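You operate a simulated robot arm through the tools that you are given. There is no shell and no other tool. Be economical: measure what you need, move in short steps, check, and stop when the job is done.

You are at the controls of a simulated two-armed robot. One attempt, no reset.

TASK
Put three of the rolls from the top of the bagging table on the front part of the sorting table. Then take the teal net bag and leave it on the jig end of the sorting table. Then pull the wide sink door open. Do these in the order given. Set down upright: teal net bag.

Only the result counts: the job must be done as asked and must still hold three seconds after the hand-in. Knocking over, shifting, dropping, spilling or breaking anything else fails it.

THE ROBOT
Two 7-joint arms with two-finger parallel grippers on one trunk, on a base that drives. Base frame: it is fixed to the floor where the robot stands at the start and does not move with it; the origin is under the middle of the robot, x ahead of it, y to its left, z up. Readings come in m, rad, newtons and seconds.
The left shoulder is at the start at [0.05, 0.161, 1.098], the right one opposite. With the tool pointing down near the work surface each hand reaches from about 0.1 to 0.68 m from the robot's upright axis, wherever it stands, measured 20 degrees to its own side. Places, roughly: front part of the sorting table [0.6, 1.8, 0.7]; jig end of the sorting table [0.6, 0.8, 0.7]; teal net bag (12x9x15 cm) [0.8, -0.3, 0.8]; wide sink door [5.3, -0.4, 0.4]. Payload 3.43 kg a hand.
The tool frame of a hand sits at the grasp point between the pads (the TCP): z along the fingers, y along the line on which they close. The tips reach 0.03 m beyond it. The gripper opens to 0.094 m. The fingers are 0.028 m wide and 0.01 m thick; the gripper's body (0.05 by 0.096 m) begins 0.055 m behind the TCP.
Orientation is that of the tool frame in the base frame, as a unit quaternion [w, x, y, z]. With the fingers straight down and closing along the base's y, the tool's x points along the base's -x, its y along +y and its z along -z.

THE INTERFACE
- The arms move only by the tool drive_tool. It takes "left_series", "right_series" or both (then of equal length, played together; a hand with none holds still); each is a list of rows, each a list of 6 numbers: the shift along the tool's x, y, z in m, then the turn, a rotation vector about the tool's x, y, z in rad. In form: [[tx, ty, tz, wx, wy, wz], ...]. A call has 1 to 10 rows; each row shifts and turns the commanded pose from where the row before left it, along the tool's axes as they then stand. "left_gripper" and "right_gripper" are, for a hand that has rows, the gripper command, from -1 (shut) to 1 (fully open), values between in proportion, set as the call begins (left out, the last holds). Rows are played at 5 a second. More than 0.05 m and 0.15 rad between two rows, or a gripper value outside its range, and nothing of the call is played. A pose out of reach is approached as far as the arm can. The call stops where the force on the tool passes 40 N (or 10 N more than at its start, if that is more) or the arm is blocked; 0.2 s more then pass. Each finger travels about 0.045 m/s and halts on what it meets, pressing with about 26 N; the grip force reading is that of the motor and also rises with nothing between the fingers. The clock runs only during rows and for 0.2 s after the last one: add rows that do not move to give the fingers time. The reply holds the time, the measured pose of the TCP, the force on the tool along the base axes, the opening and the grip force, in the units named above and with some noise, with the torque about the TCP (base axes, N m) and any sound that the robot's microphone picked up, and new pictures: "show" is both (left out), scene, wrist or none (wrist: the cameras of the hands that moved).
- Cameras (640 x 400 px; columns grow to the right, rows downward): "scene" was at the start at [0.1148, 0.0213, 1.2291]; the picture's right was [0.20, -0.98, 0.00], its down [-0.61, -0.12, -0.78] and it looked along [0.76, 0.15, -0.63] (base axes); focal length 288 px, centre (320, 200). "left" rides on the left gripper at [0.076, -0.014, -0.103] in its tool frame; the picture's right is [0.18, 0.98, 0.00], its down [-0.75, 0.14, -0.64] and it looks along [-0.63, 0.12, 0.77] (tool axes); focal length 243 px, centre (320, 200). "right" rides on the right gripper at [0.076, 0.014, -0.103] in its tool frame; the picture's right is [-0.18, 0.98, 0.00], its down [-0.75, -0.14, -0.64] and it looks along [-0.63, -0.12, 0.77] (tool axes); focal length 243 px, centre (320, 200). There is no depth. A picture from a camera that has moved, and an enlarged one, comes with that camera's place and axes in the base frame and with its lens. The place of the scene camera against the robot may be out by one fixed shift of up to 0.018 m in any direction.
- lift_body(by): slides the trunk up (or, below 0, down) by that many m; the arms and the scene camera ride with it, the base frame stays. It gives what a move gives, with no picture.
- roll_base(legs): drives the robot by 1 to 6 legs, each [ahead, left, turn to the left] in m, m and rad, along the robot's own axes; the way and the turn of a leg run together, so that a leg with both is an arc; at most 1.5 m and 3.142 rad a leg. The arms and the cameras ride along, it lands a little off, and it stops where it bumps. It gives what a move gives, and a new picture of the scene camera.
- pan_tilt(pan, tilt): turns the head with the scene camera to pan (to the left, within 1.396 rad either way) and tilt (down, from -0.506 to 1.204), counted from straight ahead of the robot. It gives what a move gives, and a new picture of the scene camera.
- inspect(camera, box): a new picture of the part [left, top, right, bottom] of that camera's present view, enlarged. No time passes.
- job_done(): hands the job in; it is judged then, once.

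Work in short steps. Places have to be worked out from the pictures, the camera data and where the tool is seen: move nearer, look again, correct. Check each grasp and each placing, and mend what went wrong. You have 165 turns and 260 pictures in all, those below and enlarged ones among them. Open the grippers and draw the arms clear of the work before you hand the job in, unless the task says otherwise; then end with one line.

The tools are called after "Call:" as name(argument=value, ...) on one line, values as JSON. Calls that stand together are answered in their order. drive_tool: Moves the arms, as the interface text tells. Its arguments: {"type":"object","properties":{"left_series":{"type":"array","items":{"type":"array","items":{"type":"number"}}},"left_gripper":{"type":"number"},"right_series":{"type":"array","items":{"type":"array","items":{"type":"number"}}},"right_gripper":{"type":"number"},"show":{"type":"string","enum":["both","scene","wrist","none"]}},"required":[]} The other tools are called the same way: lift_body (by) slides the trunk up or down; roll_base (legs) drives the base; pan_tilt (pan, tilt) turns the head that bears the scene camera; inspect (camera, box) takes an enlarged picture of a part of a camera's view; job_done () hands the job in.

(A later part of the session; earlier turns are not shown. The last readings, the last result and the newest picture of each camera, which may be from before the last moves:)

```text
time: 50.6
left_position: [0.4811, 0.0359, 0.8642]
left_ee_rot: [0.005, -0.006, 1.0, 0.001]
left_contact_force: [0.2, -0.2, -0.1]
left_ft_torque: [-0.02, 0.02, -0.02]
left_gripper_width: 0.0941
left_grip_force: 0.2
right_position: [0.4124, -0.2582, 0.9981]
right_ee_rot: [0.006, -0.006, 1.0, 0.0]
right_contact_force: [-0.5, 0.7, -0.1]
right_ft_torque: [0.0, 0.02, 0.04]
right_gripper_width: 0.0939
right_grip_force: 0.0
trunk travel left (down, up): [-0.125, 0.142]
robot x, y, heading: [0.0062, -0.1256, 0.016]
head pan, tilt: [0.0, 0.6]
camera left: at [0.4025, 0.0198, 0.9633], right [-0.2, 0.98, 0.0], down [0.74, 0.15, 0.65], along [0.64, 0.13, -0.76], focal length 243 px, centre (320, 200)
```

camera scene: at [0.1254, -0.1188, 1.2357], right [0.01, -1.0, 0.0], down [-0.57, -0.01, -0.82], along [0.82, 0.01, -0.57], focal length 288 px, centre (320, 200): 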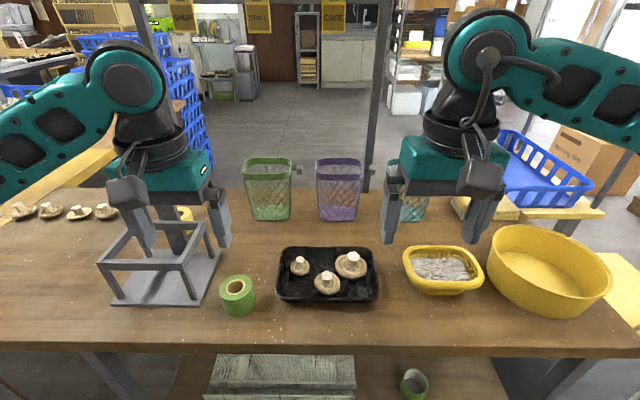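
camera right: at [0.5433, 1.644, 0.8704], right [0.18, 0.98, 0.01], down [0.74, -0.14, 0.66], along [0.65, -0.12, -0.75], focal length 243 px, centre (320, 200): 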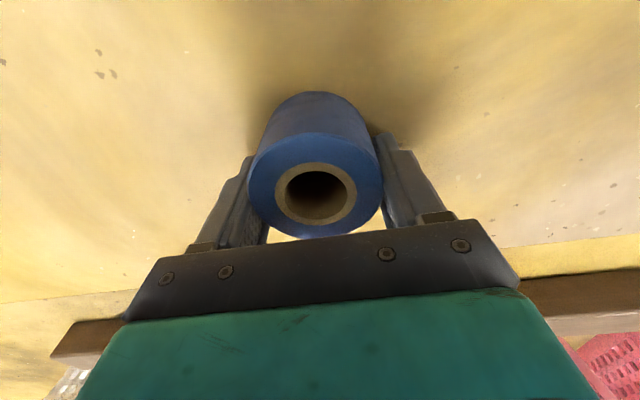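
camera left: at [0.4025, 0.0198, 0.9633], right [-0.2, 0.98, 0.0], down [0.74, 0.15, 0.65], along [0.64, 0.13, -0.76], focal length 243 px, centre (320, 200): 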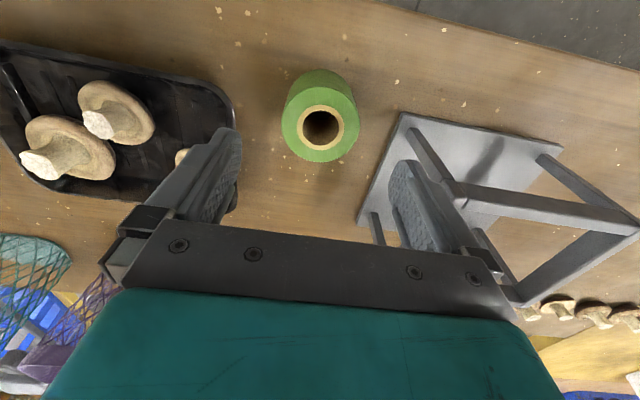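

The roll is centred under the hand. With the tray edge and jig near, I narrow the opening to about 82 mm and lower to z 0.777.

Call:
drive_tool(left_series=[[0, 0, 0, 0, 0, 0], [0, 0, 0.04, 0, 0, 0], [0, 0, 0.04, 0, 0, 0], [0, 0, 0.008, 0, 0, 0], [0, 0, 0, 0, 0, 0]], left_gripper=0.745, show="wrist")

```text
time: 51.8
left_position: [0.4835, 0.0358, 0.7762]
left_ee_rot: [0.005, -0.007, 1.0, 0.0]
left_contact_force: [0.8, -0.1, -0.9]
left_ft_torque: [0.0, -0.04, -0.02]
left_gripper_width: 0.0821
left_grip_force: 0.0
right_position: [0.4115, -0.2568, 0.9977]
right_ee_rot: [0.005, -0.007, 1.0, 0.0]
right_contact_force: [0.3, 0.1, -0.9]
right_ft_torque: [-0.02, 0.0, 0.0]
right_gripper_width: 0.0938
right_grip_force: 0.0
trunk travel left (down, up): [-0.125, 0.142]
robot x, y, heading: [0.0057, -0.1278, 0.012]
head pan, tilt: [0.0, 0.6]
camera left: at [0.4047, 0.0186, 0.877], right [-0.2, 0.98, 0.0], down [0.74, 0.15, 0.65], along [0.64, 0.13, -0.76], focal length 243 px, centre (320, 200)
```

left: 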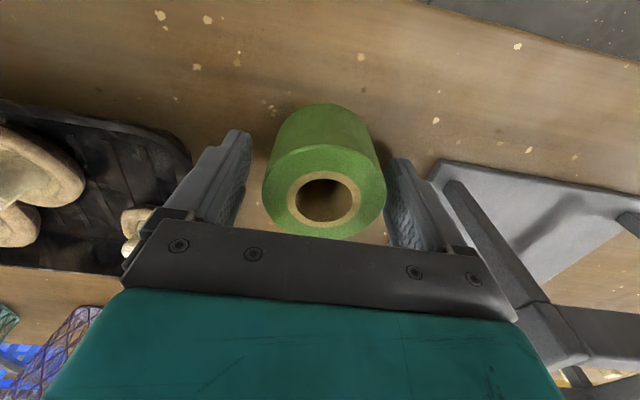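

The roll is between the pads without contact; I close, then lift straight up.

Call:
drive_tool(left_series=[[0, 0, 0, 0, 0, 0], [0, 0, 0, 0, 0, 0], [0, 0, 0, 0, 0, 0], [0, 0, 0, 0, 0, 0], [0, 0, -0.03, 0, 0, 0], [0, 0, -0.045, 0, 0, 0], [0, 0, -0.045, 0, 0, 0], [0, 0, -0.045, 0, 0, 0], [0, 0, -0.045, 0, 0, 0], [0.03, 0, 0, 0, 0, 0]], left_gripper=-1, show="scene")

```text
time: 54.0
left_position: [0.4491, 0.0343, 0.985]
left_ee_rot: [0.005, -0.006, 1.0, 0.0]
left_contact_force: [-0.7, -0.8, -0.4]
left_ft_torque: [-0.05, -0.02, 0.0]
left_gripper_width: 0.0606
left_grip_force: 25.8
right_position: [0.4126, -0.2578, 0.999]
right_ee_rot: [0.006, -0.006, 1.0, 0.0]
right_contact_force: [-0.2, -0.6, -0.2]
right_ft_torque: [-0.01, -0.01, 0.01]
right_gripper_width: 0.0939
right_grip_force: 0.1
trunk travel left (down, up): [-0.125, 0.142]
robot x, y, heading: [0.0088, -0.1244, 0.011]
head pan, tilt: [0.0, 0.6]
camera scene: at [0.125, -0.1186, 1.2358], right [0.01, -1.0, 0.0], down [-0.56, -0.01, -0.83], along [0.83, 0.01, -0.56], focal length 288 px, centre (320, 200)
```

scene: 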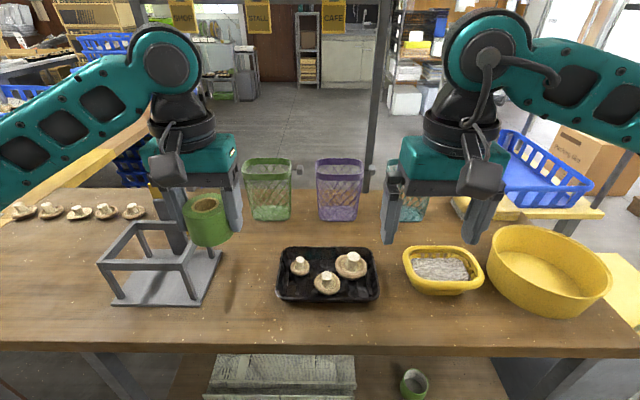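

The green roll is held. I back off and drive to y≈1.64 to put it between the other two.

Call:
roll_base(legs=[[-0.3, 0, -0.01], [0, 0.9, 0], [0, 0.85, 0], [0.3, 0, 0]])

```text
time: 66.2
left_position: [0.4551, 1.7815, 0.9864]
left_ee_rot: [0.005, 0.0, 1.0, 0.0]
left_contact_force: [-0.1, -0.3, -1.1]
left_ft_torque: [-0.05, 0.01, -0.05]
left_gripper_width: 0.0599
left_grip_force: 26.1
right_position: [0.4147, 1.4902, 0.999]
right_ee_rot: [0.005, 0.0, 1.0, 0.0]
right_contact_force: [-0.4, -0.4, -0.8]
right_ft_torque: [0.0, -0.03, -0.01]
right_gripper_width: 0.0937
right_grip_force: 0.1
trunk travel left (down, up): [-0.125, 0.142]
robot x, y, heading: [0.009, 1.6313, -0.003]
head pan, tilt: [0.0, 0.6]
camera scene: at [0.129, 1.6332, 1.2357], right [0.0, -1.0, 0.0], down [-0.57, 0.0, -0.82], along [0.82, 0.0, -0.57], focal length 288 px, centre (320, 200)
```

scene: 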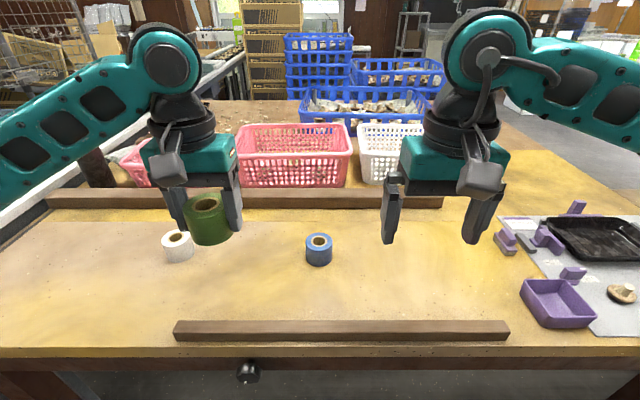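

I extend the left hand to (0.585,1.79) and lower to just above contact (z≈0.785).

Call:
drive_tool(left_series=[[-0.033, 0.002, 0, 0, 0, 0], [-0.033, 0.002, 0, 0, 0, 0], [-0.033, 0.002, 0, 0, 0, 0], [-0.031, 0.002, 0, 0, 0, 0], [0, 0, 0.045, 0, 0, 0], [0, 0, 0.045, 0, 0, 0], [0, 0, 0.045, 0, 0, 0], [0, 0, 0.045, 0, 0, 0], [0, 0, 0.021, 0, 0, 0]], show="both")

```text
time: 68.2
left_position: [0.587, 1.7895, 0.7867]
left_ee_rot: [0.005, 0.001, 1.0, 0.0]
left_contact_force: [-0.1, 0.4, -0.9]
left_ft_torque: [0.0, 0.02, 0.02]
left_gripper_width: 0.0598
left_grip_force: 26.1
right_position: [0.414, 1.4924, 0.9993]
right_ee_rot: [0.005, 0.0, 1.0, 0.0]
right_contact_force: [0.2, -1.0, -0.1]
right_ft_torque: [0.01, -0.02, 0.03]
right_gripper_width: 0.0938
right_grip_force: 0.0
trunk travel left (down, up): [-0.125, 0.142]
robot x, y, heading: [0.0105, 1.6306, -0.005]
head pan, tilt: [0.0, 0.6]
camera scene: at [0.1287, 1.6332, 1.2358], right [0.0, -1.0, 0.0], down [-0.57, 0.0, -0.82], along [0.82, 0.0, -0.57], focal length 288 px, centre (320, 200)
camera left: at [0.5085, 1.7735, 0.8873], right [-0.18, 0.98, 0.0], down [0.75, 0.14, 0.65], along [0.64, 0.12, -0.76], focal length 243 px, centre (320, 200)
```

scene: 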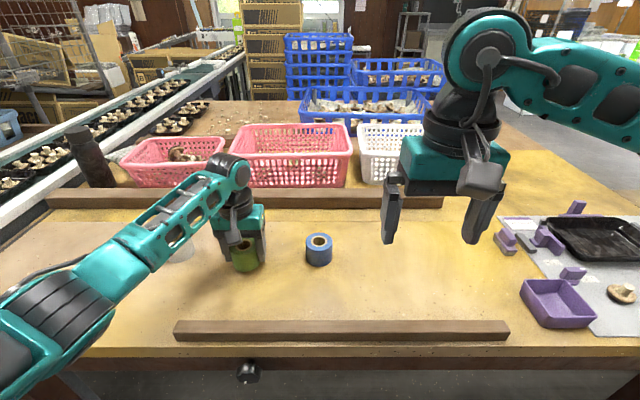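
left: 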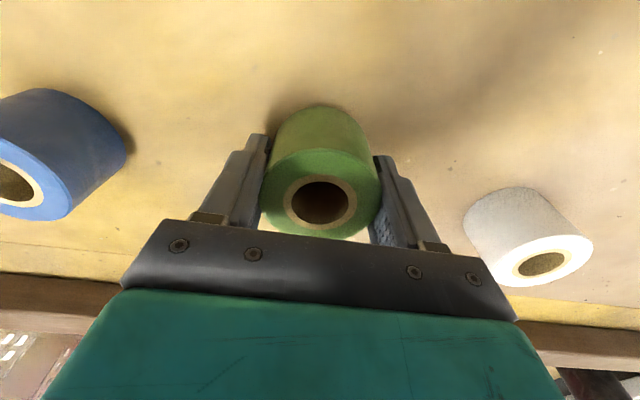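

Clear gaps either side. I lower the last centimetre gently to contact.

Call:
drive_tool(left_series=[[0, 0, 0.005, 0, 0, 0], [0, 0, 0.005, 0, 0, 0], [0, 0, 0.003, 0, 0, 0], [0, 0, 0, 0, 0, 0]], show="none")

```text
time: 69.2
left_position: [0.587, 1.7871, 0.7775]
left_ee_rot: [0.008, 0.0, 1.0, 0.0]
left_contact_force: [-3.2, 1.3, 17.9]
left_ft_torque: [0.08, 0.61, -0.04]
left_gripper_width: 0.0599
left_grip_force: 25.9
right_position: [0.4126, 1.491, 0.9998]
right_ee_rot: [0.006, 0.001, 1.0, 0.001]
right_contact_force: [0.5, 0.0, 0.5]
right_ft_torque: [-0.01, 0.01, -0.01]
right_gripper_width: 0.0939
right_grip_force: 0.0
trunk travel left (down, up): [-0.125, 0.142]
robot x, y, heading: [0.0096, 1.6279, -0.003]
head pan, tilt: [0.0, 0.6]
```

Contact at 18 N. I ease 3 mm, open, rise and draw back.

Call:
drive_tool(left_series=[[0, 0, -0.003, 0, 0, 0], [0, 0, 0, 0, 0, 0]], show="none")

Call:
drive_tool(left_series=[[0, 0, 0, 0, 0, 0], [0, 0, 0, 0, 0, 0], [0, 0, 0, 0, 0, 0], [0, 0, 0, 0, 0, 0], [0, 0, -0.04, 0, 0, 0], [0, 0, -0.05, 0, 0, 0], [0, 0, -0.05, 0, 0, 0], [0, 0, -0.05, 0, 0, 0], [0.045, 0, -0.01, 0, 0, 0], [0.045, 0, -0.01, 0, 0, 0]], left_gripper=1, show="scene")

Call:
pan_tilt(pan=-0.75, tilt=0.6)

```text
time: 69.8
left_position: [0.5865, 1.788, 0.7771]
left_ee_rot: [0.006, 0.002, 1.0, 0.0]
left_contact_force: [2.1, -0.6, 6.8]
left_ft_torque: [-0.04, 0.13, 0.01]
left_gripper_width: 0.0597
left_grip_force: 26.5
right_position: [0.414, 1.4893, 0.9979]
right_ee_rot: [0.006, 0.001, 1.0, -0.001]
right_contact_force: [0.2, -0.3, -0.7]
right_ft_torque: [0.0, -0.01, 0.0]
right_gripper_width: 0.0938
right_grip_force: 0.1
trunk travel left (down, up): [-0.125, 0.142]
robot x, y, heading: [0.0083, 1.6275, -0.001]
head pan, tilt: [0.0, 0.6]
```

```text
time: 72.0
left_position: [0.4961, 1.7902, 0.9866]
left_ee_rot: [0.005, 0.002, 1.0, 0.0]
left_contact_force: [0.2, 0.3, -0.7]
left_ft_torque: [0.01, 0.01, 0.02]
left_gripper_width: 0.0943
left_grip_force: 0.1
right_position: [0.4133, 1.4903, 0.9978]
right_ee_rot: [0.005, 0.002, 1.0, 0.0]
right_contact_force: [-0.3, 0.0, -0.4]
right_ft_torque: [-0.01, 0.0, -0.01]
right_gripper_width: 0.0938
right_grip_force: 0.0
trunk travel left (down, up): [-0.125, 0.142]
robot x, y, heading: [0.0079, 1.6288, -0.006]
head pan, tilt: [0.0, 0.6]
camera scene: at [0.1282, 1.6333, 1.2359], right [0.0, -1.0, 0.0], down [-0.56, 0.0, -0.83], along [0.83, 0.0, -0.56], focal length 288 px, centre (320, 200)
```

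scene: 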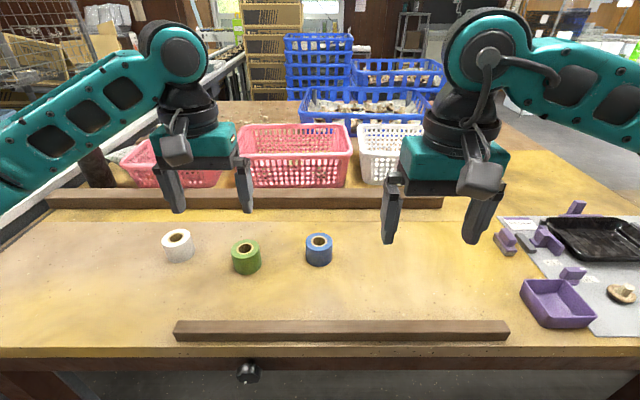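

```text
time: 73.1
left_position: [0.4964, 1.7911, 0.9856]
left_ee_rot: [0.005, 0.001, 1.0, 0.0]
left_contact_force: [-0.6, 0.4, 0.2]
left_ft_torque: [-0.01, 0.0, 0.04]
left_gripper_width: 0.0942
left_grip_force: 0.0
right_position: [0.4144, 1.4911, 0.9985]
right_ee_rot: [0.005, 0.001, 1.0, 0.0]
right_contact_force: [-0.4, 0.0, 0.5]
right_ft_torque: [-0.02, -0.02, -0.04]
right_gripper_width: 0.094
right_grip_force: 0.1
trunk travel left (down, up): [-0.125, 0.142]
robot x, y, heading: [0.0051, 1.6274, 0.001]
head pan, tilt: [-0.75, 0.6]
camera scene: at [0.1048, 1.573, 1.2358], right [-0.68, -0.73, 0.0], down [-0.41, 0.39, -0.83], along [0.6, -0.56, -0.56], focal length 288 px, centre (320, 200)
```

scene: 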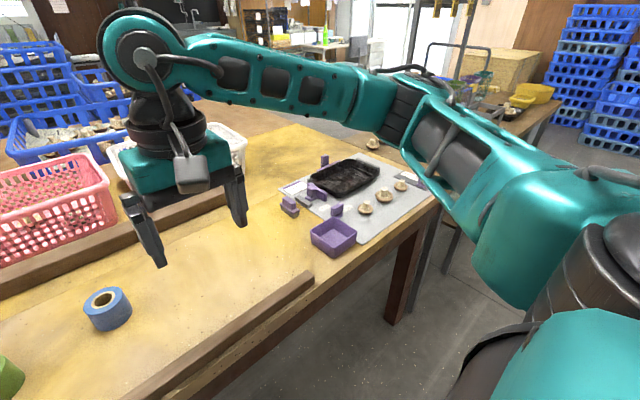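

Three rolls are placed. The jig end bears a mat with a tray, purple jigs and mushrooms; I back off and drive to y≈0.85 to look at it from the front.

Call:
roll_base(legs=[[-0.3, 0, 0], [0, -0.75, 0], [0.15, 0, 0]])

Call:
pan_tilt(pan=0.0, tilt=0.65)

```text
time: 79.8
left_position: [0.3519, 1.0348, 0.9859]
left_ee_rot: [0.005, 0.005, 1.0, 0.001]
left_contact_force: [0.2, 0.3, -0.5]
left_ft_torque: [-0.01, 0.04, -0.02]
left_gripper_width: 0.094
left_grip_force: 0.0
right_position: [0.2675, 0.735, 0.9978]
right_ee_rot: [0.005, 0.006, 1.0, -0.001]
right_contact_force: [-0.5, -0.7, 0.1]
right_ft_torque: [-0.03, -0.01, -0.05]
right_gripper_width: 0.0939
right_grip_force: 0.0
trunk travel left (down, up): [-0.125, 0.142]
robot x, y, heading: [-0.1351, 0.8719, -0.012]
head pan, tilt: [-0.75, 0.6]
camera scene: at [-0.0418, 0.8202, 1.2357], right [-0.69, -0.72, 0.0], down [-0.41, 0.39, -0.82], along [0.6, -0.57, -0.57], focal length 288 px, centre (320, 200)
```

scene: 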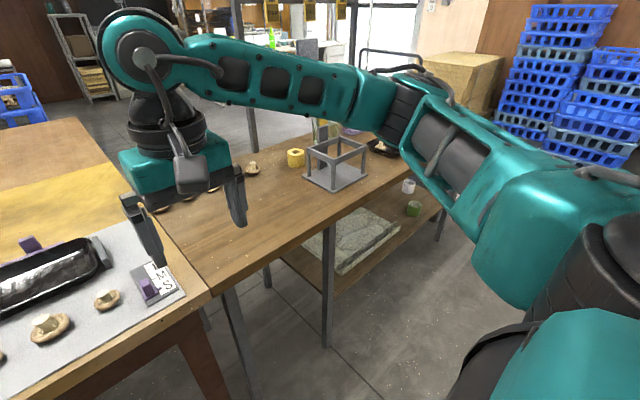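

```text
time: 80.9
left_position: [0.3515, 1.0356, 0.9864]
left_ee_rot: [0.005, 0.005, 1.0, 0.0]
left_contact_force: [-0.7, 0.7, -0.5]
left_ft_torque: [0.01, -0.01, 0.02]
left_gripper_width: 0.0941
left_grip_force: 0.1
right_position: [0.2659, 0.7362, 0.9985]
right_ee_rot: [0.005, 0.005, 1.0, -0.001]
right_contact_force: [0.5, 0.4, 1.1]
right_ft_torque: [0.0, -0.03, -0.04]
right_gripper_width: 0.0941
right_grip_force: 0.1
trunk travel left (down, up): [-0.125, 0.142]
robot x, y, heading: [-0.133, 0.8777, -0.012]
head pan, tilt: [0.0, 0.649]
camera scene: at [-0.0195, 0.8802, 1.2315], right [-0.01, -1.0, 0.0], down [-0.6, 0.01, -0.8], along [0.8, -0.01, -0.6], focal length 288 px, centre (320, 200)
```

scene: 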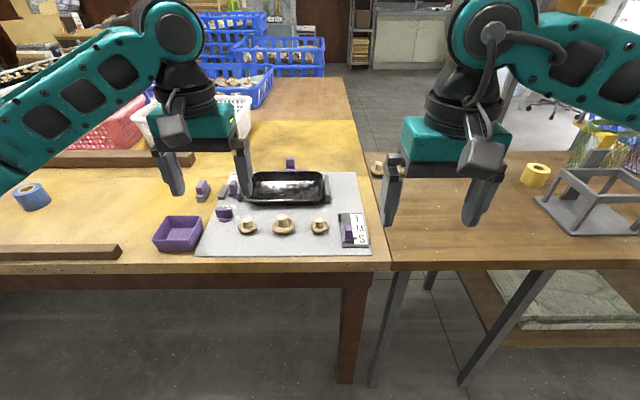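

I zoom in on the mat to find free space.

Call:
inspect(camera="scene", box=[140, 100, 400, 270])

```text
2.35 times, centred on (270, 185) of scene
camera zoom: at [-0.0195, 0.8802, 1.2315], right [-0.01, -1.0, 0.0], down [-0.6, 0.01, -0.8], along [0.8, -0.01, -0.6], focal length 677 px, centre (438, 235)
```

zoom: 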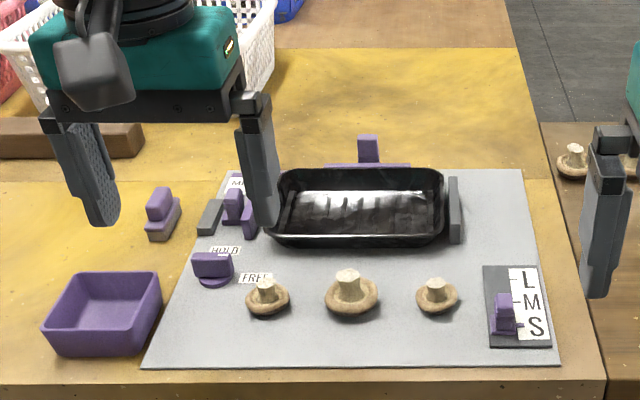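

Free spot: right of the tray bracket, about x 0.6–0.75, y 0.73–0.84. Now I go to the teal bag and inspect it.

Call:
roll_base(legs=[[-0.15, 0, 0.012], [0, -1.15, 0], [0.25, 0, 0]])

Call:
inspect(camera="scene", box=[220, 80, 480, 242])

```text
time: 89.1
left_position: [0.4549, -0.1084, 0.9857]
left_ee_rot: [0.005, 0.005, 1.0, 0.0]
left_contact_force: [0.1, 1.1, -0.4]
left_ft_torque: [0.03, 0.02, 0.0]
left_gripper_width: 0.0939
left_grip_force: 0.1
right_position: [0.3702, -0.4095, 0.9985]
right_ee_rot: [0.005, 0.004, 1.0, 0.0]
right_contact_force: [0.4, -1.4, -0.3]
right_ft_torque: [-0.03, 0.02, 0.0]
right_gripper_width: 0.0939
right_grip_force: 0.0
trunk travel left (down, up): [-0.125, 0.142]
robot x, y, heading: [-0.0322, -0.2716, -0.011]
head pan, tilt: [0.0, 0.649]
camera scene: at [0.0841, -0.2648, 1.2314], right [-0.01, -1.0, 0.0], down [-0.6, 0.01, -0.8], along [0.8, -0.01, -0.6], focal length 288 px, centre (320, 200)
```

scene: 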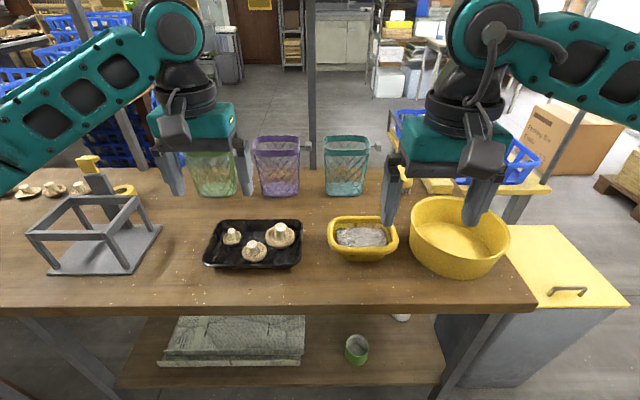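

```text
2.46 times, centred on (350, 161) of scene
camera zoom: at [0.0841, -0.2648, 1.2314], right [-0.01, -1.0, 0.0], down [-0.6, 0.01, -0.8], along [0.8, -0.01, -0.6], focal length 708 px, centre (246, 296)
```

zoom: 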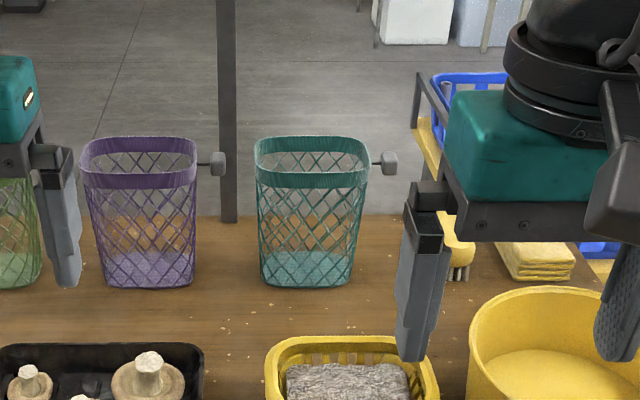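

The teal bag (centre about (0.78,-0.343), 12 cm along y) has a clear front side; purple's knob is close to its left side. I plan to pinch its front rim wall with the right hand turned 90°. First I check the clearance between base and table by looking down.

Call:
pan_tilt(pan=0.0, tilt=1.2)

```text
time: 90.1
left_position: [0.4547, -0.1098, 0.9871]
left_ee_rot: [0.005, 0.004, 1.0, 0.0]
left_contact_force: [-0.2, 0.0, -0.7]
left_ft_torque: [0.02, 0.01, 0.02]
left_gripper_width: 0.0941
left_grip_force: 0.2
right_position: [0.3704, -0.4089, 0.9985]
right_ee_rot: [0.005, 0.005, 1.0, 0.0]
right_contact_force: [0.5, 0.1, -0.8]
right_ft_torque: [0.0, -0.02, 0.01]
right_gripper_width: 0.094
right_grip_force: 0.1
trunk travel left (down, up): [-0.125, 0.142]
robot x, y, heading: [-0.0353, -0.2645, -0.011]
head pan, tilt: [0.0, 1.201]
camera scene: at [0.0529, -0.2645, 1.1912], right [-0.01, -1.0, 0.0], down [-0.93, 0.01, -0.36], along [0.36, 0.0, -0.93], focal length 288 px, centre (320, 200)
```

scene: 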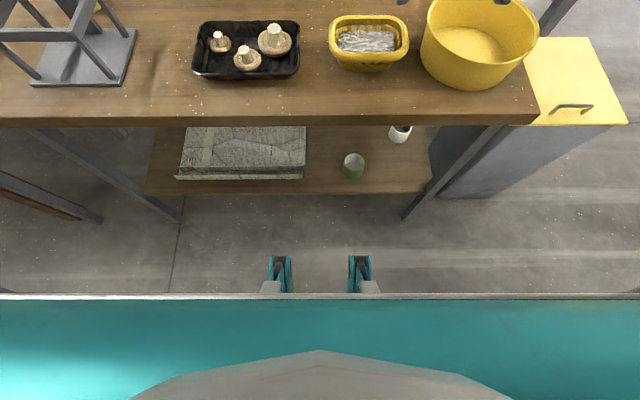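

The base front (about x+0.29 at floor) keeps clear of the table legs (x≈0.42) when the robot stands at x≈0.10. I drive there and raise the view again.

Call:
roll_base(legs=[[0, 0.065, 0.011], [0.12, 0, 0]])

Call:
pan_tilt(pan=-0.15, tilt=0.55)

```text
time: 91.9
left_position: [0.5731, -0.0376, 0.9862]
left_ee_rot: [0.005, -0.002, 1.0, 0.0]
left_contact_force: [-0.4, -0.5, -0.6]
left_ft_torque: [0.01, 0.02, -0.02]
left_gripper_width: 0.0942
left_grip_force: 0.1
right_position: [0.4931, -0.3394, 0.9976]
right_ee_rot: [0.005, -0.002, 1.0, 0.0]
right_contact_force: [0.1, 0.0, 0.0]
right_ft_torque: [0.0, 0.02, -0.03]
right_gripper_width: 0.0941
right_grip_force: 0.1
trunk travel left (down, up): [-0.125, 0.142]
robot x, y, heading: [0.0853, -0.2032, 0.002]
head pan, tilt: [0.0, 1.201]
camera scene: at [0.1739, -0.1969, 1.1911], right [0.0, -1.0, 0.0], down [-0.93, 0.0, -0.36], along [0.36, 0.0, -0.93], focal length 288 px, centre (320, 200)
```

scene: 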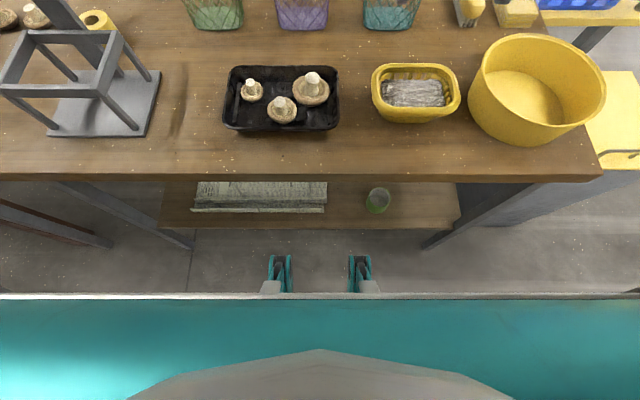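

```text
time: 93.0
left_position: [0.5731, -0.0374, 0.9857]
left_ee_rot: [0.005, -0.002, 1.0, 0.001]
left_contact_force: [-0.5, -0.3, 0.1]
left_ft_torque: [0.02, 0.0, 0.02]
left_gripper_width: 0.0942
left_grip_force: 0.0
right_position: [0.4926, -0.3367, 0.9988]
right_ee_rot: [0.006, -0.001, 1.0, 0.0]
right_contact_force: [-0.7, -0.7, 0.1]
right_ft_torque: [0.01, 0.01, 0.0]
right_gripper_width: 0.0941
right_grip_force: 0.0
trunk travel left (down, up): [-0.125, 0.142]
robot x, y, heading: [0.0885, -0.2025, 0.0]
head pan, tilt: [-0.15, 0.55]
camera scene: at [0.2064, -0.2103, 1.2402], right [-0.15, -0.99, 0.0], down [-0.52, 0.08, -0.85], along [0.84, -0.13, -0.52], focal length 288 px, centre (320, 200)
```

scene: 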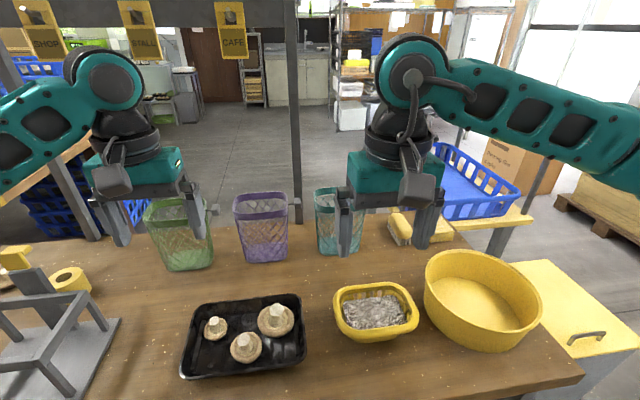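

I turn the right hand −90° about its tool axis here, above the table, so the fingers close along x with its camera on the outer side.

Call:
drive_tool(right_series=[[0, 0, 0, 0, 0, -0.149], [0, 0, 0, 0, 0, -0.149], [0, 0, 0, 0, 0, -0.149], [0, 0, 0, 0, 0, -0.149], [0, 0, 0, 0, 0, -0.149], [0, 0, 0, 0, 0, -0.149], [0, 0, 0, 0, 0, -0.149], [0, 0, 0, 0, 0, -0.149], [0, 0, 0, 0, 0, -0.149], [0, 0, 0, 0, 0, -0.149]], show="none")

Call:
drive_tool(right_series=[[0, 0, 0, 0, 0, -0.081], [0, 0, 0, 0, 0, 0]], show="both")

```text
time: 95.2
left_position: [0.5733, -0.0375, 0.9864]
left_ee_rot: [0.006, -0.002, 1.0, -0.001]
left_contact_force: [-1.3, -0.6, 0.3]
left_ft_torque: [-0.02, 0.02, 0.0]
left_gripper_width: 0.094
left_grip_force: 0.0
right_position: [0.4927, -0.3378, 0.9987]
right_ee_rot: [0.004, -0.542, 0.84, -0.004]
right_contact_force: [-0.9, 0.4, -0.5]
right_ft_torque: [0.02, -0.02, -0.01]
right_gripper_width: 0.0942
right_grip_force: 0.0
right hand out of reach, approached as far as the arm can: row 8, 9, 10
trunk travel left (down, up): [-0.125, 0.142]
robot x, y, heading: [0.0854, -0.1986, 0.005]
head pan, tilt: [-0.15, 0.55]
```

```text
time: 95.8
left_position: [0.5724, -0.0362, 0.9865]
left_ee_rot: [0.005, -0.001, 1.0, 0.0]
left_contact_force: [0.8, 0.3, 0.2]
left_ft_torque: [-0.03, -0.02, -0.06]
left_gripper_width: 0.0939
left_grip_force: 0.0
right_position: [0.4925, -0.3368, 0.9982]
right_ee_rot: [0.004, -0.54, 0.841, -0.003]
right_contact_force: [0.1, -0.4, 0.1]
right_ft_torque: [0.01, 0.01, 0.01]
right_gripper_width: 0.0937
right_grip_force: 0.1
right hand out of reach, approached as far as the arm can: row 1
trunk travel left (down, up): [-0.125, 0.142]
robot x, y, heading: [0.0904, -0.2014, 0.005]
head pan, tilt: [-0.15, 0.55]
camera scene: at [0.2063, -0.2103, 1.2403], right [-0.15, -0.99, 0.0], down [-0.52, 0.08, -0.85], along [0.84, -0.13, -0.52], focal length 288 px, centre (320, 200)
camera right: at [0.4474, -0.4009, 1.1], right [-0.82, 0.57, -0.01], down [0.43, 0.63, 0.65], along [0.38, 0.53, -0.76], focal length 243 px, centre (320, 200)
```

scene: 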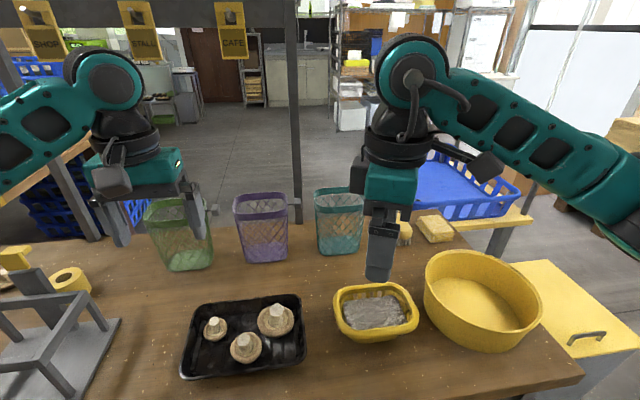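
right: 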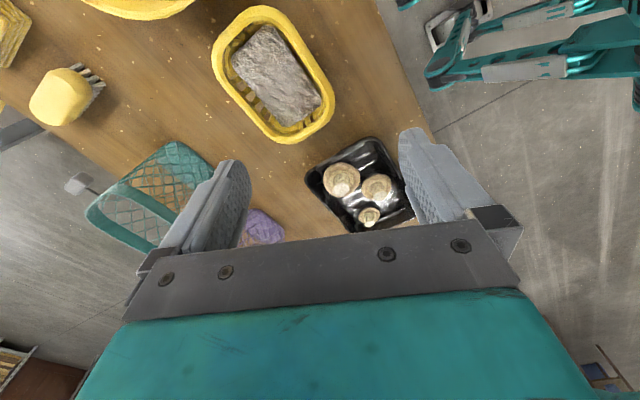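

The wrist stops at about 65° this way. I turn the other way instead.

Call:
drive_tool(right_series=[[0, 0, 0, 0, 0, 0.149], [0, 0, 0, 0, 0, 0.149], [0, 0, 0, 0, 0, 0.149], [0, 0, 0, 0, 0, 0.149], [0, 0, 0, 0, 0, 0.149], [0, 0, 0, 0, 0, 0.149], [0, 0, 0, 0, 0, 0.149], [0, 0, 0, 0, 0, 0.149], [0, 0, 0, 0, 0, 0.149], [0, 0, 0, 0, 0, 0.149]], show="none")

Call:
drive_tool(right_series=[[0, 0, 0, 0, 0, 0.149], [0, 0, 0, 0, 0, 0.149], [0, 0, 0, 0, 0, 0.149], [0, 0, 0, 0, 0, 0.149], [0, 0, 0, 0, 0, 0.149], [0, 0, 0, 0, 0, 0.149], [0, 0, 0, 0, 0, 0.149], [0, 0, 0, 0, 0, 0.149], [0, 0, 0, 0, 0, 0]], show="none")

```text
time: 98.0
left_position: [0.5725, -0.0373, 0.9863]
left_ee_rot: [0.005, -0.002, 1.0, 0.0]
left_contact_force: [-0.3, -0.6, 1.4]
left_ft_torque: [-0.01, -0.01, -0.04]
left_gripper_width: 0.0941
left_grip_force: 0.0
right_position: [0.4931, -0.3379, 0.9981]
right_ee_rot: [0.006, 0.174, 0.985, 0.001]
right_contact_force: [-0.8, -0.2, -0.3]
right_ft_torque: [-0.02, 0.0, 0.03]
right_gripper_width: 0.094
right_grip_force: 0.1
trunk travel left (down, up): [-0.125, 0.142]
robot x, y, heading: [0.0847, -0.2029, -0.002]
head pan, tilt: [-0.15, 0.55]
```

```text
time: 100.0
left_position: [0.5732, -0.0374, 0.9861]
left_ee_rot: [0.006, -0.002, 1.0, 0.0]
left_contact_force: [0.1, -0.1, -0.1]
left_ft_torque: [0.0, 0.01, 0.03]
left_gripper_width: 0.0937
left_grip_force: 0.1
right_position: [0.4921, -0.3378, 0.9988]
right_ee_rot: [0.004, 0.697, 0.717, 0.004]
right_contact_force: [0.6, -0.2, 0.3]
right_ft_torque: [0.0, -0.04, 0.01]
right_gripper_width: 0.094
right_grip_force: 0.0
trunk travel left (down, up): [-0.125, 0.142]
robot x, y, heading: [0.0846, -0.1969, 0.001]
head pan, tilt: [-0.15, 0.55]
```

The hand is now at 88° (tool x = +y, tool y = +x). I true it up and move 0.17 m ahead, above the bag rim height.

Call:
drive_tool(right_series=[[0, 0.043, 0, 0, 0, 0.028], [0, 0.043, 0, 0, 0, 0], [0, 0.043, 0, 0, 0, 0], [0, 0.043, 0, 0, 0, 0]], show="both")

```text
time: 101.0
left_position: [0.5732, -0.0374, 0.9859]
left_ee_rot: [0.006, -0.002, 1.0, -0.001]
left_contact_force: [-0.2, -0.4, 0.2]
left_ft_torque: [0.01, 0.0, 0.03]
left_gripper_width: 0.0945
left_grip_force: 0.2
right_position: [0.6655, -0.3346, 1.0007]
right_ee_rot: [0.004, 0.705, 0.709, 0.004]
right_contact_force: [0.3, -0.4, 0.5]
right_ft_torque: [0.01, 0.02, -0.01]
right_gripper_width: 0.094
right_grip_force: 0.1
trunk travel left (down, up): [-0.125, 0.142]
robot x, y, heading: [0.0875, -0.1983, 0.003]
head pan, tilt: [-0.15, 0.55]
camera scene: at [0.2065, -0.2099, 1.2403], right [-0.15, -0.99, 0.0], down [-0.52, 0.08, -0.85], along [0.84, -0.13, -0.52], focal length 288 px, centre (320, 200)
camera right: at [0.6799, -0.2581, 1.1024], right [0.98, -0.18, 0.01], down [-0.14, -0.75, 0.64], along [-0.11, -0.63, -0.77], focal length 243 px, centre (320, 200)
```

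scene: 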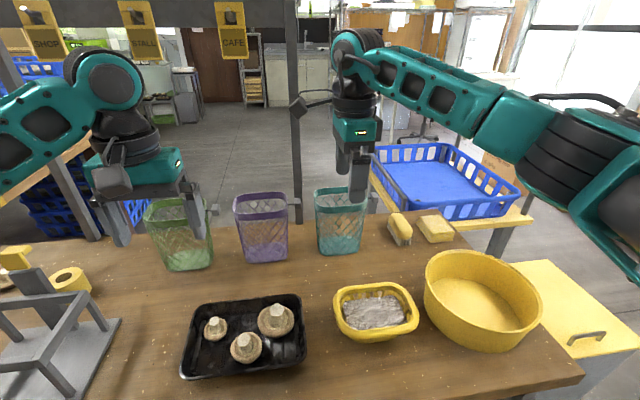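
right: 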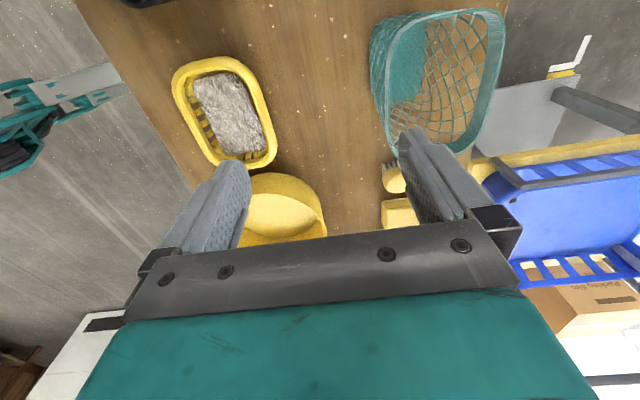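

The bag is in view; I zoom on its rim.

Call:
inspect(camera="right", box=[340, 0, 540, 190])

```text
2.11 times, centred on (440, 95) of right
camera zoom: at [0.6799, -0.2581, 1.1024], right [0.98, -0.18, 0.01], down [-0.14, -0.75, 0.64], along [-0.11, -0.63, -0.77], focal length 511 px, centre (67, 421)
```

zoom: 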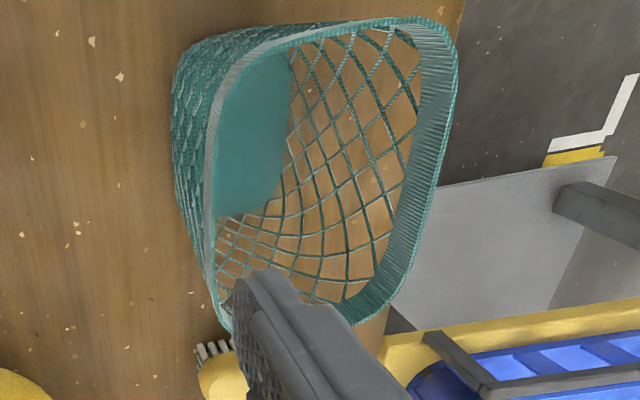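

Rim: front wall x≈0.728, back ≈0.815, y from −0.285 to −0.40, height ≈0.885. I set the opening to 60 mm, centre over the front wall at y −0.341, and lower to just above the rim.

Call:
drive_tool(right_series=[[-0.003, 0.032, 0, 0, 0, 0], [-0.003, 0.032, 0, 0, 0, 0], [0, 0, 0.03, 0, 0, 0], [0, 0, 0.03, 0, 0, 0], [0, 0, 0.006, 0, 0, 0]], right_gripper=0.277, show="both")

Call:
inspect(camera="scene", box=[280, 120, 440, 270])

```text
time: 102.2
left_position: [0.5733, -0.0369, 0.9864]
left_ee_rot: [0.005, -0.002, 1.0, 0.0]
left_contact_force: [0.2, -0.1, 0.5]
left_ft_torque: [-0.02, 0.02, 0.02]
left_gripper_width: 0.0941
left_grip_force: 0.2
right_position: [0.7246, -0.3426, 0.9347]
right_ee_rot: [0.005, 0.706, 0.709, 0.004]
right_contact_force: [0.2, -0.1, 0.5]
right_ft_torque: [-0.02, 0.01, 0.01]
right_gripper_width: 0.0603
right_grip_force: 0.1
right hand out of reach, approached as far as the arm can: row 2
trunk travel left (down, up): [-0.125, 0.142]
robot x, y, heading: [0.0843, -0.2032, 0.002]
head pan, tilt: [-0.15, 0.55]
camera scene: at [0.2063, -0.2102, 1.2403], right [-0.15, -0.99, 0.0], down [-0.52, 0.08, -0.85], along [0.84, -0.13, -0.52], focal length 288 px, centre (320, 200)
camera right: at [0.7387, -0.2651, 1.0372], right [0.98, -0.18, 0.01], down [-0.15, -0.75, 0.64], along [-0.11, -0.63, -0.77], focal length 243 px, centre (320, 200)
```

scene: 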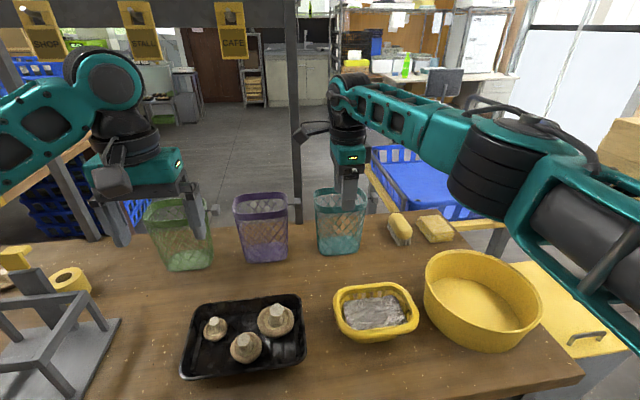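
right: 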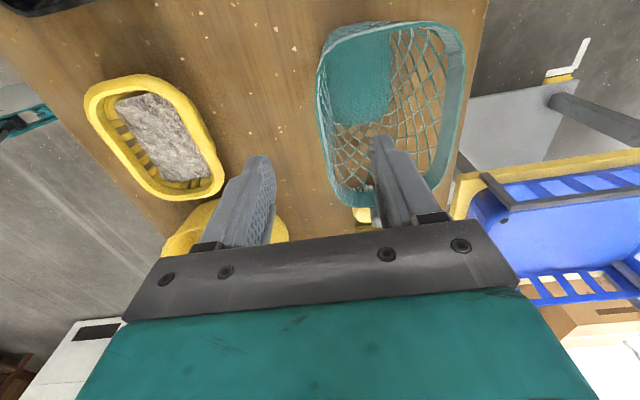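

```text
2.67 times, centred on (360, 195) of scene
camera zoom: at [0.2063, -0.2102, 1.2403], right [-0.15, -0.99, 0.0], down [-0.52, 0.08, -0.85], along [0.84, -0.13, -0.52], focal length 767 px, centre (213, 213)
```

zoom: 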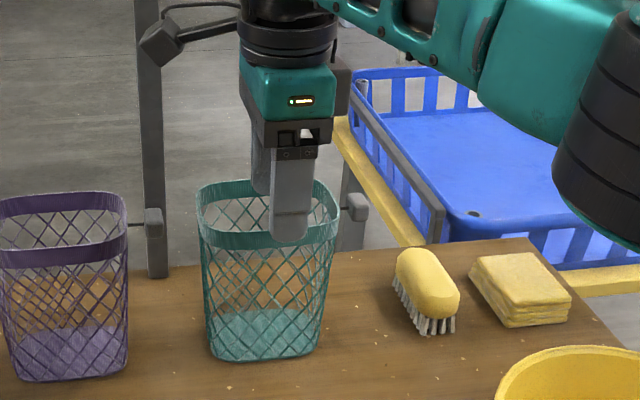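

Triangulated rim height ≈0.876 with the front wall at x≈0.730; it lies between the fingers (pads 0.695 and 0.755), and y is centred. I shift 4 mm ahead and lower to z≈0.856.

Call:
drive_tool(right_series=[[0, 0.004, 0.02, 0, 0, 0], [0, 0, 0.02, 0, 0, 0], [0, 0, 0.02, 0, 0, 0], [0, 0, 0.019, 0, 0, 0], [0, 0, 0, 0, 0, 0]], show="wrist")

Call:
inspect(camera="scene", box=[280, 120, 440, 270])

```text
time: 103.4
left_position: [0.5741, -0.0366, 0.9863]
left_ee_rot: [0.005, -0.001, 1.0, 0.001]
left_contact_force: [0.1, -0.1, -0.1]
left_ft_torque: [0.01, -0.01, 0.04]
left_gripper_width: 0.0942
left_grip_force: 0.1
right_position: [0.7283, -0.3434, 0.8538]
right_ee_rot: [0.003, 0.706, 0.708, 0.004]
right_contact_force: [-0.7, 0.0, 0.1]
right_ft_torque: [-0.02, 0.0, -0.02]
right_gripper_width: 0.0603
right_grip_force: 0.2
trunk travel left (down, up): [-0.125, 0.142]
robot x, y, heading: [0.088, -0.2013, 0.004]
head pan, tilt: [-0.15, 0.55]
camera right: at [0.7428, -0.2667, 0.9566], right [0.98, -0.18, 0.01], down [-0.15, -0.75, 0.64], along [-0.11, -0.63, -0.77], focal length 243 px, centre (320, 200)
```

right: 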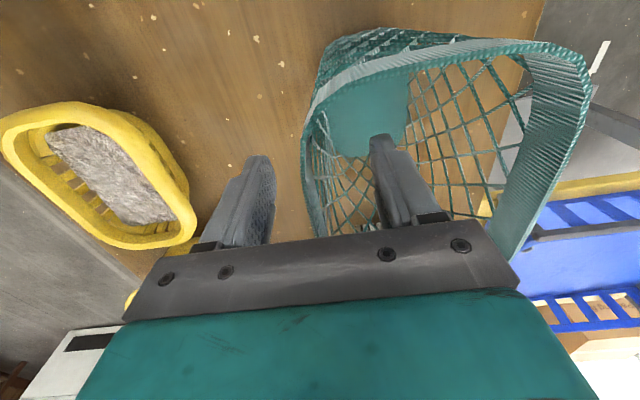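

```text
2.67 times, centred on (360, 195) of scene
camera zoom: at [0.2063, -0.2103, 1.2403], right [-0.15, -0.99, 0.0], down [-0.52, 0.08, -0.85], along [0.84, -0.13, -0.52], focal length 767 px, centre (213, 213)
```

zoom: 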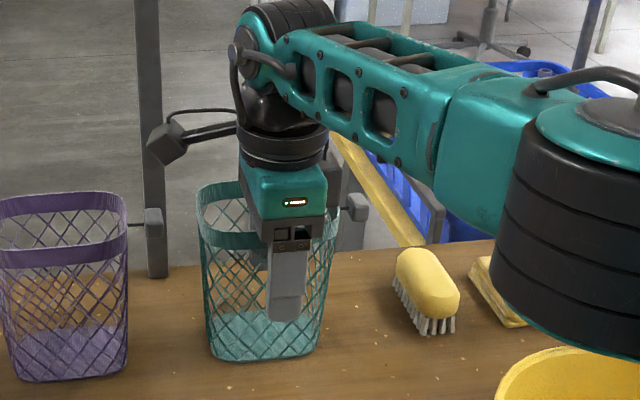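

One finger is inside the bag and one in front of it, with no contact. I close the gripper on the wall.

Call:
drive_tool(right_series=[[0, 0, 0, 0, 0, 0], [0, 0, 0, 0, 0, 0], [0, 0, 0, 0, 0, 0], [0, 0, 0, 0, 0, 0], [0, 0, 0, 0, 0, 0], [0, 0, 0, 0, 0, 0]], right_gripper=-1, show="wrist")

```text
time: 104.8
left_position: [0.5711, -0.0372, 0.9871]
left_ee_rot: [0.005, -0.001, 1.0, 0.0]
left_contact_force: [0.0, 1.1, 0.0]
left_ft_torque: [-0.01, 0.03, 0.02]
left_gripper_width: 0.0939
left_grip_force: 0.1
right_position: [0.7279, -0.3427, 0.8558]
right_ee_rot: [0.005, 0.706, 0.708, 0.005]
right_contact_force: [3.1, -0.5, 7.6]
right_ft_torque: [0.06, -0.92, -0.02]
right_gripper_width: 0.0081
right_grip_force: 26.2
trunk travel left (down, up): [-0.125, 0.142]
robot x, y, heading: [0.0866, -0.1965, 0.003]
head pan, tilt: [-0.15, 0.55]
camera right: at [0.7426, -0.2664, 0.9584], right [0.98, -0.18, 0.01], down [-0.15, -0.75, 0.64], along [-0.11, -0.63, -0.77], focal length 243 px, centre (320, 200)
```

right: 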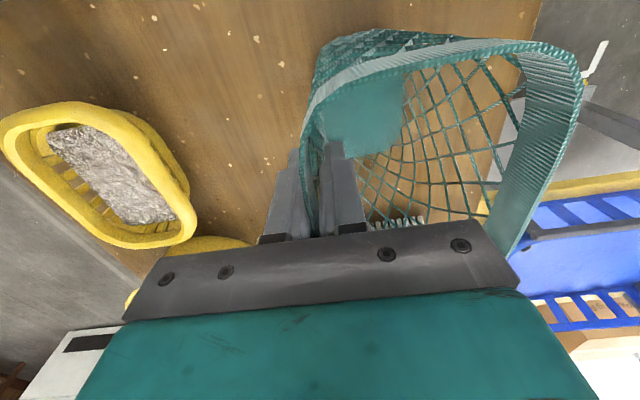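

The wall is pinched (8 mm). I lift 4 cm slowly and check how the bag hangs.

Call:
drive_tool(right_series=[[0, 0, -0.01, 0, 0, 0], [0, 0, -0.01, 0, 0, 0], [0, 0, -0.01, 0, 0, 0], [0, 0, -0.01, 0, 0, 0], [0, 0, 0, 0, 0, 0]], show="wrist")

Call:
inspect(camera="scene", box=[280, 120, 440, 270])

```text
time: 106.0
left_position: [0.5743, -0.0378, 0.986]
left_ee_rot: [0.006, -0.002, 1.0, 0.0]
left_contact_force: [0.3, 0.5, 0.4]
left_ft_torque: [-0.01, 0.01, -0.03]
left_gripper_width: 0.0942
left_grip_force: 0.0
right_position: [0.7297, -0.3439, 0.8959]
right_ee_rot: [0.004, 0.706, 0.709, 0.003]
right_contact_force: [0.2, 0.8, -0.2]
right_ft_torque: [-0.02, 0.03, 0.02]
right_gripper_width: 0.0074
right_grip_force: 25.9
trunk travel left (down, up): [-0.125, 0.142]
robot x, y, heading: [0.0849, -0.2024, 0.002]
head pan, tilt: [-0.15, 0.55]
camera right: at [0.7436, -0.2671, 0.9978], right [0.98, -0.18, 0.01], down [-0.15, -0.75, 0.64], along [-0.11, -0.63, -0.77], focal length 243 px, centre (320, 200)
```

right: 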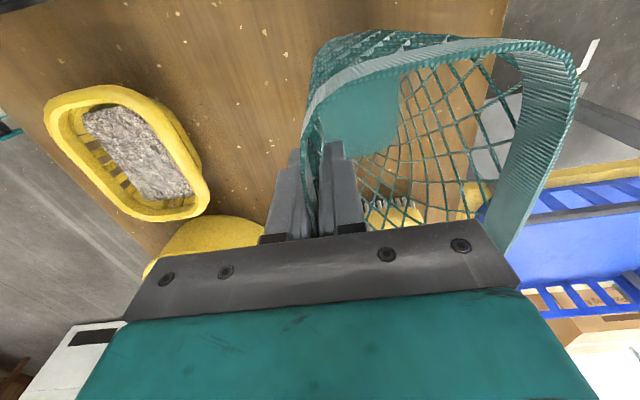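

```text
2.67 times, centred on (360, 195) of scene
camera zoom: at [0.2064, -0.2103, 1.2403], right [-0.15, -0.99, 0.0], down [-0.52, 0.08, -0.85], along [0.84, -0.13, -0.52], focal length 767 px, centre (213, 213)
```

zoom: 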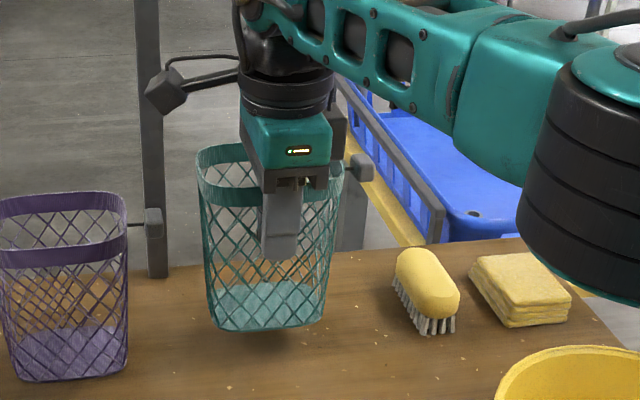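

The bag hangs nearly upright. I lift further and draw it back toward the robot, well above everything.

Call:
drive_tool(right_series=[[0, 0, -0.03, 0, 0, 0], [0, 0, -0.03, 0, 0, 0], [0, -0.03, -0.02, 0, 0, 0], [0, -0.04, -0.02, 0, 0, 0], [0, -0.04, -0.01, 0, 0, 0], [0, -0.04, 0, 0, 0, 0], [0, -0.04, 0, 0, 0, 0], [0, -0.04, 0, 0, 0, 0]], show="scene")

```text
time: 107.8
left_position: [0.5734, -0.0376, 0.9868]
left_ee_rot: [0.005, -0.002, 1.0, 0.001]
left_contact_force: [0.6, -0.5, 0.0]
left_ft_torque: [0.05, 0.0, 0.01]
left_gripper_width: 0.094
left_grip_force: 0.1
right_position: [0.4975, -0.3451, 1.0036]
right_ee_rot: [0.004, 0.706, 0.708, 0.004]
right_contact_force: [-0.2, 0.3, -0.2]
right_ft_torque: [0.01, -0.01, 0.01]
right_gripper_width: 0.0075
right_grip_force: 26.1
trunk travel left (down, up): [-0.125, 0.142]
robot x, y, heading: [0.0882, -0.2027, 0.009]
head pan, tilt: [-0.15, 0.55]
camera scene: at [0.2062, -0.2104, 1.2404], right [-0.15, -0.99, 0.0], down [-0.52, 0.08, -0.85], along [0.84, -0.13, -0.52], focal length 288 px, centre (320, 200)
```

scene: 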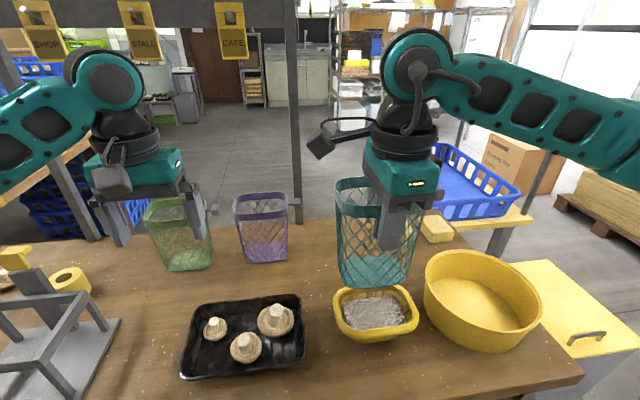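

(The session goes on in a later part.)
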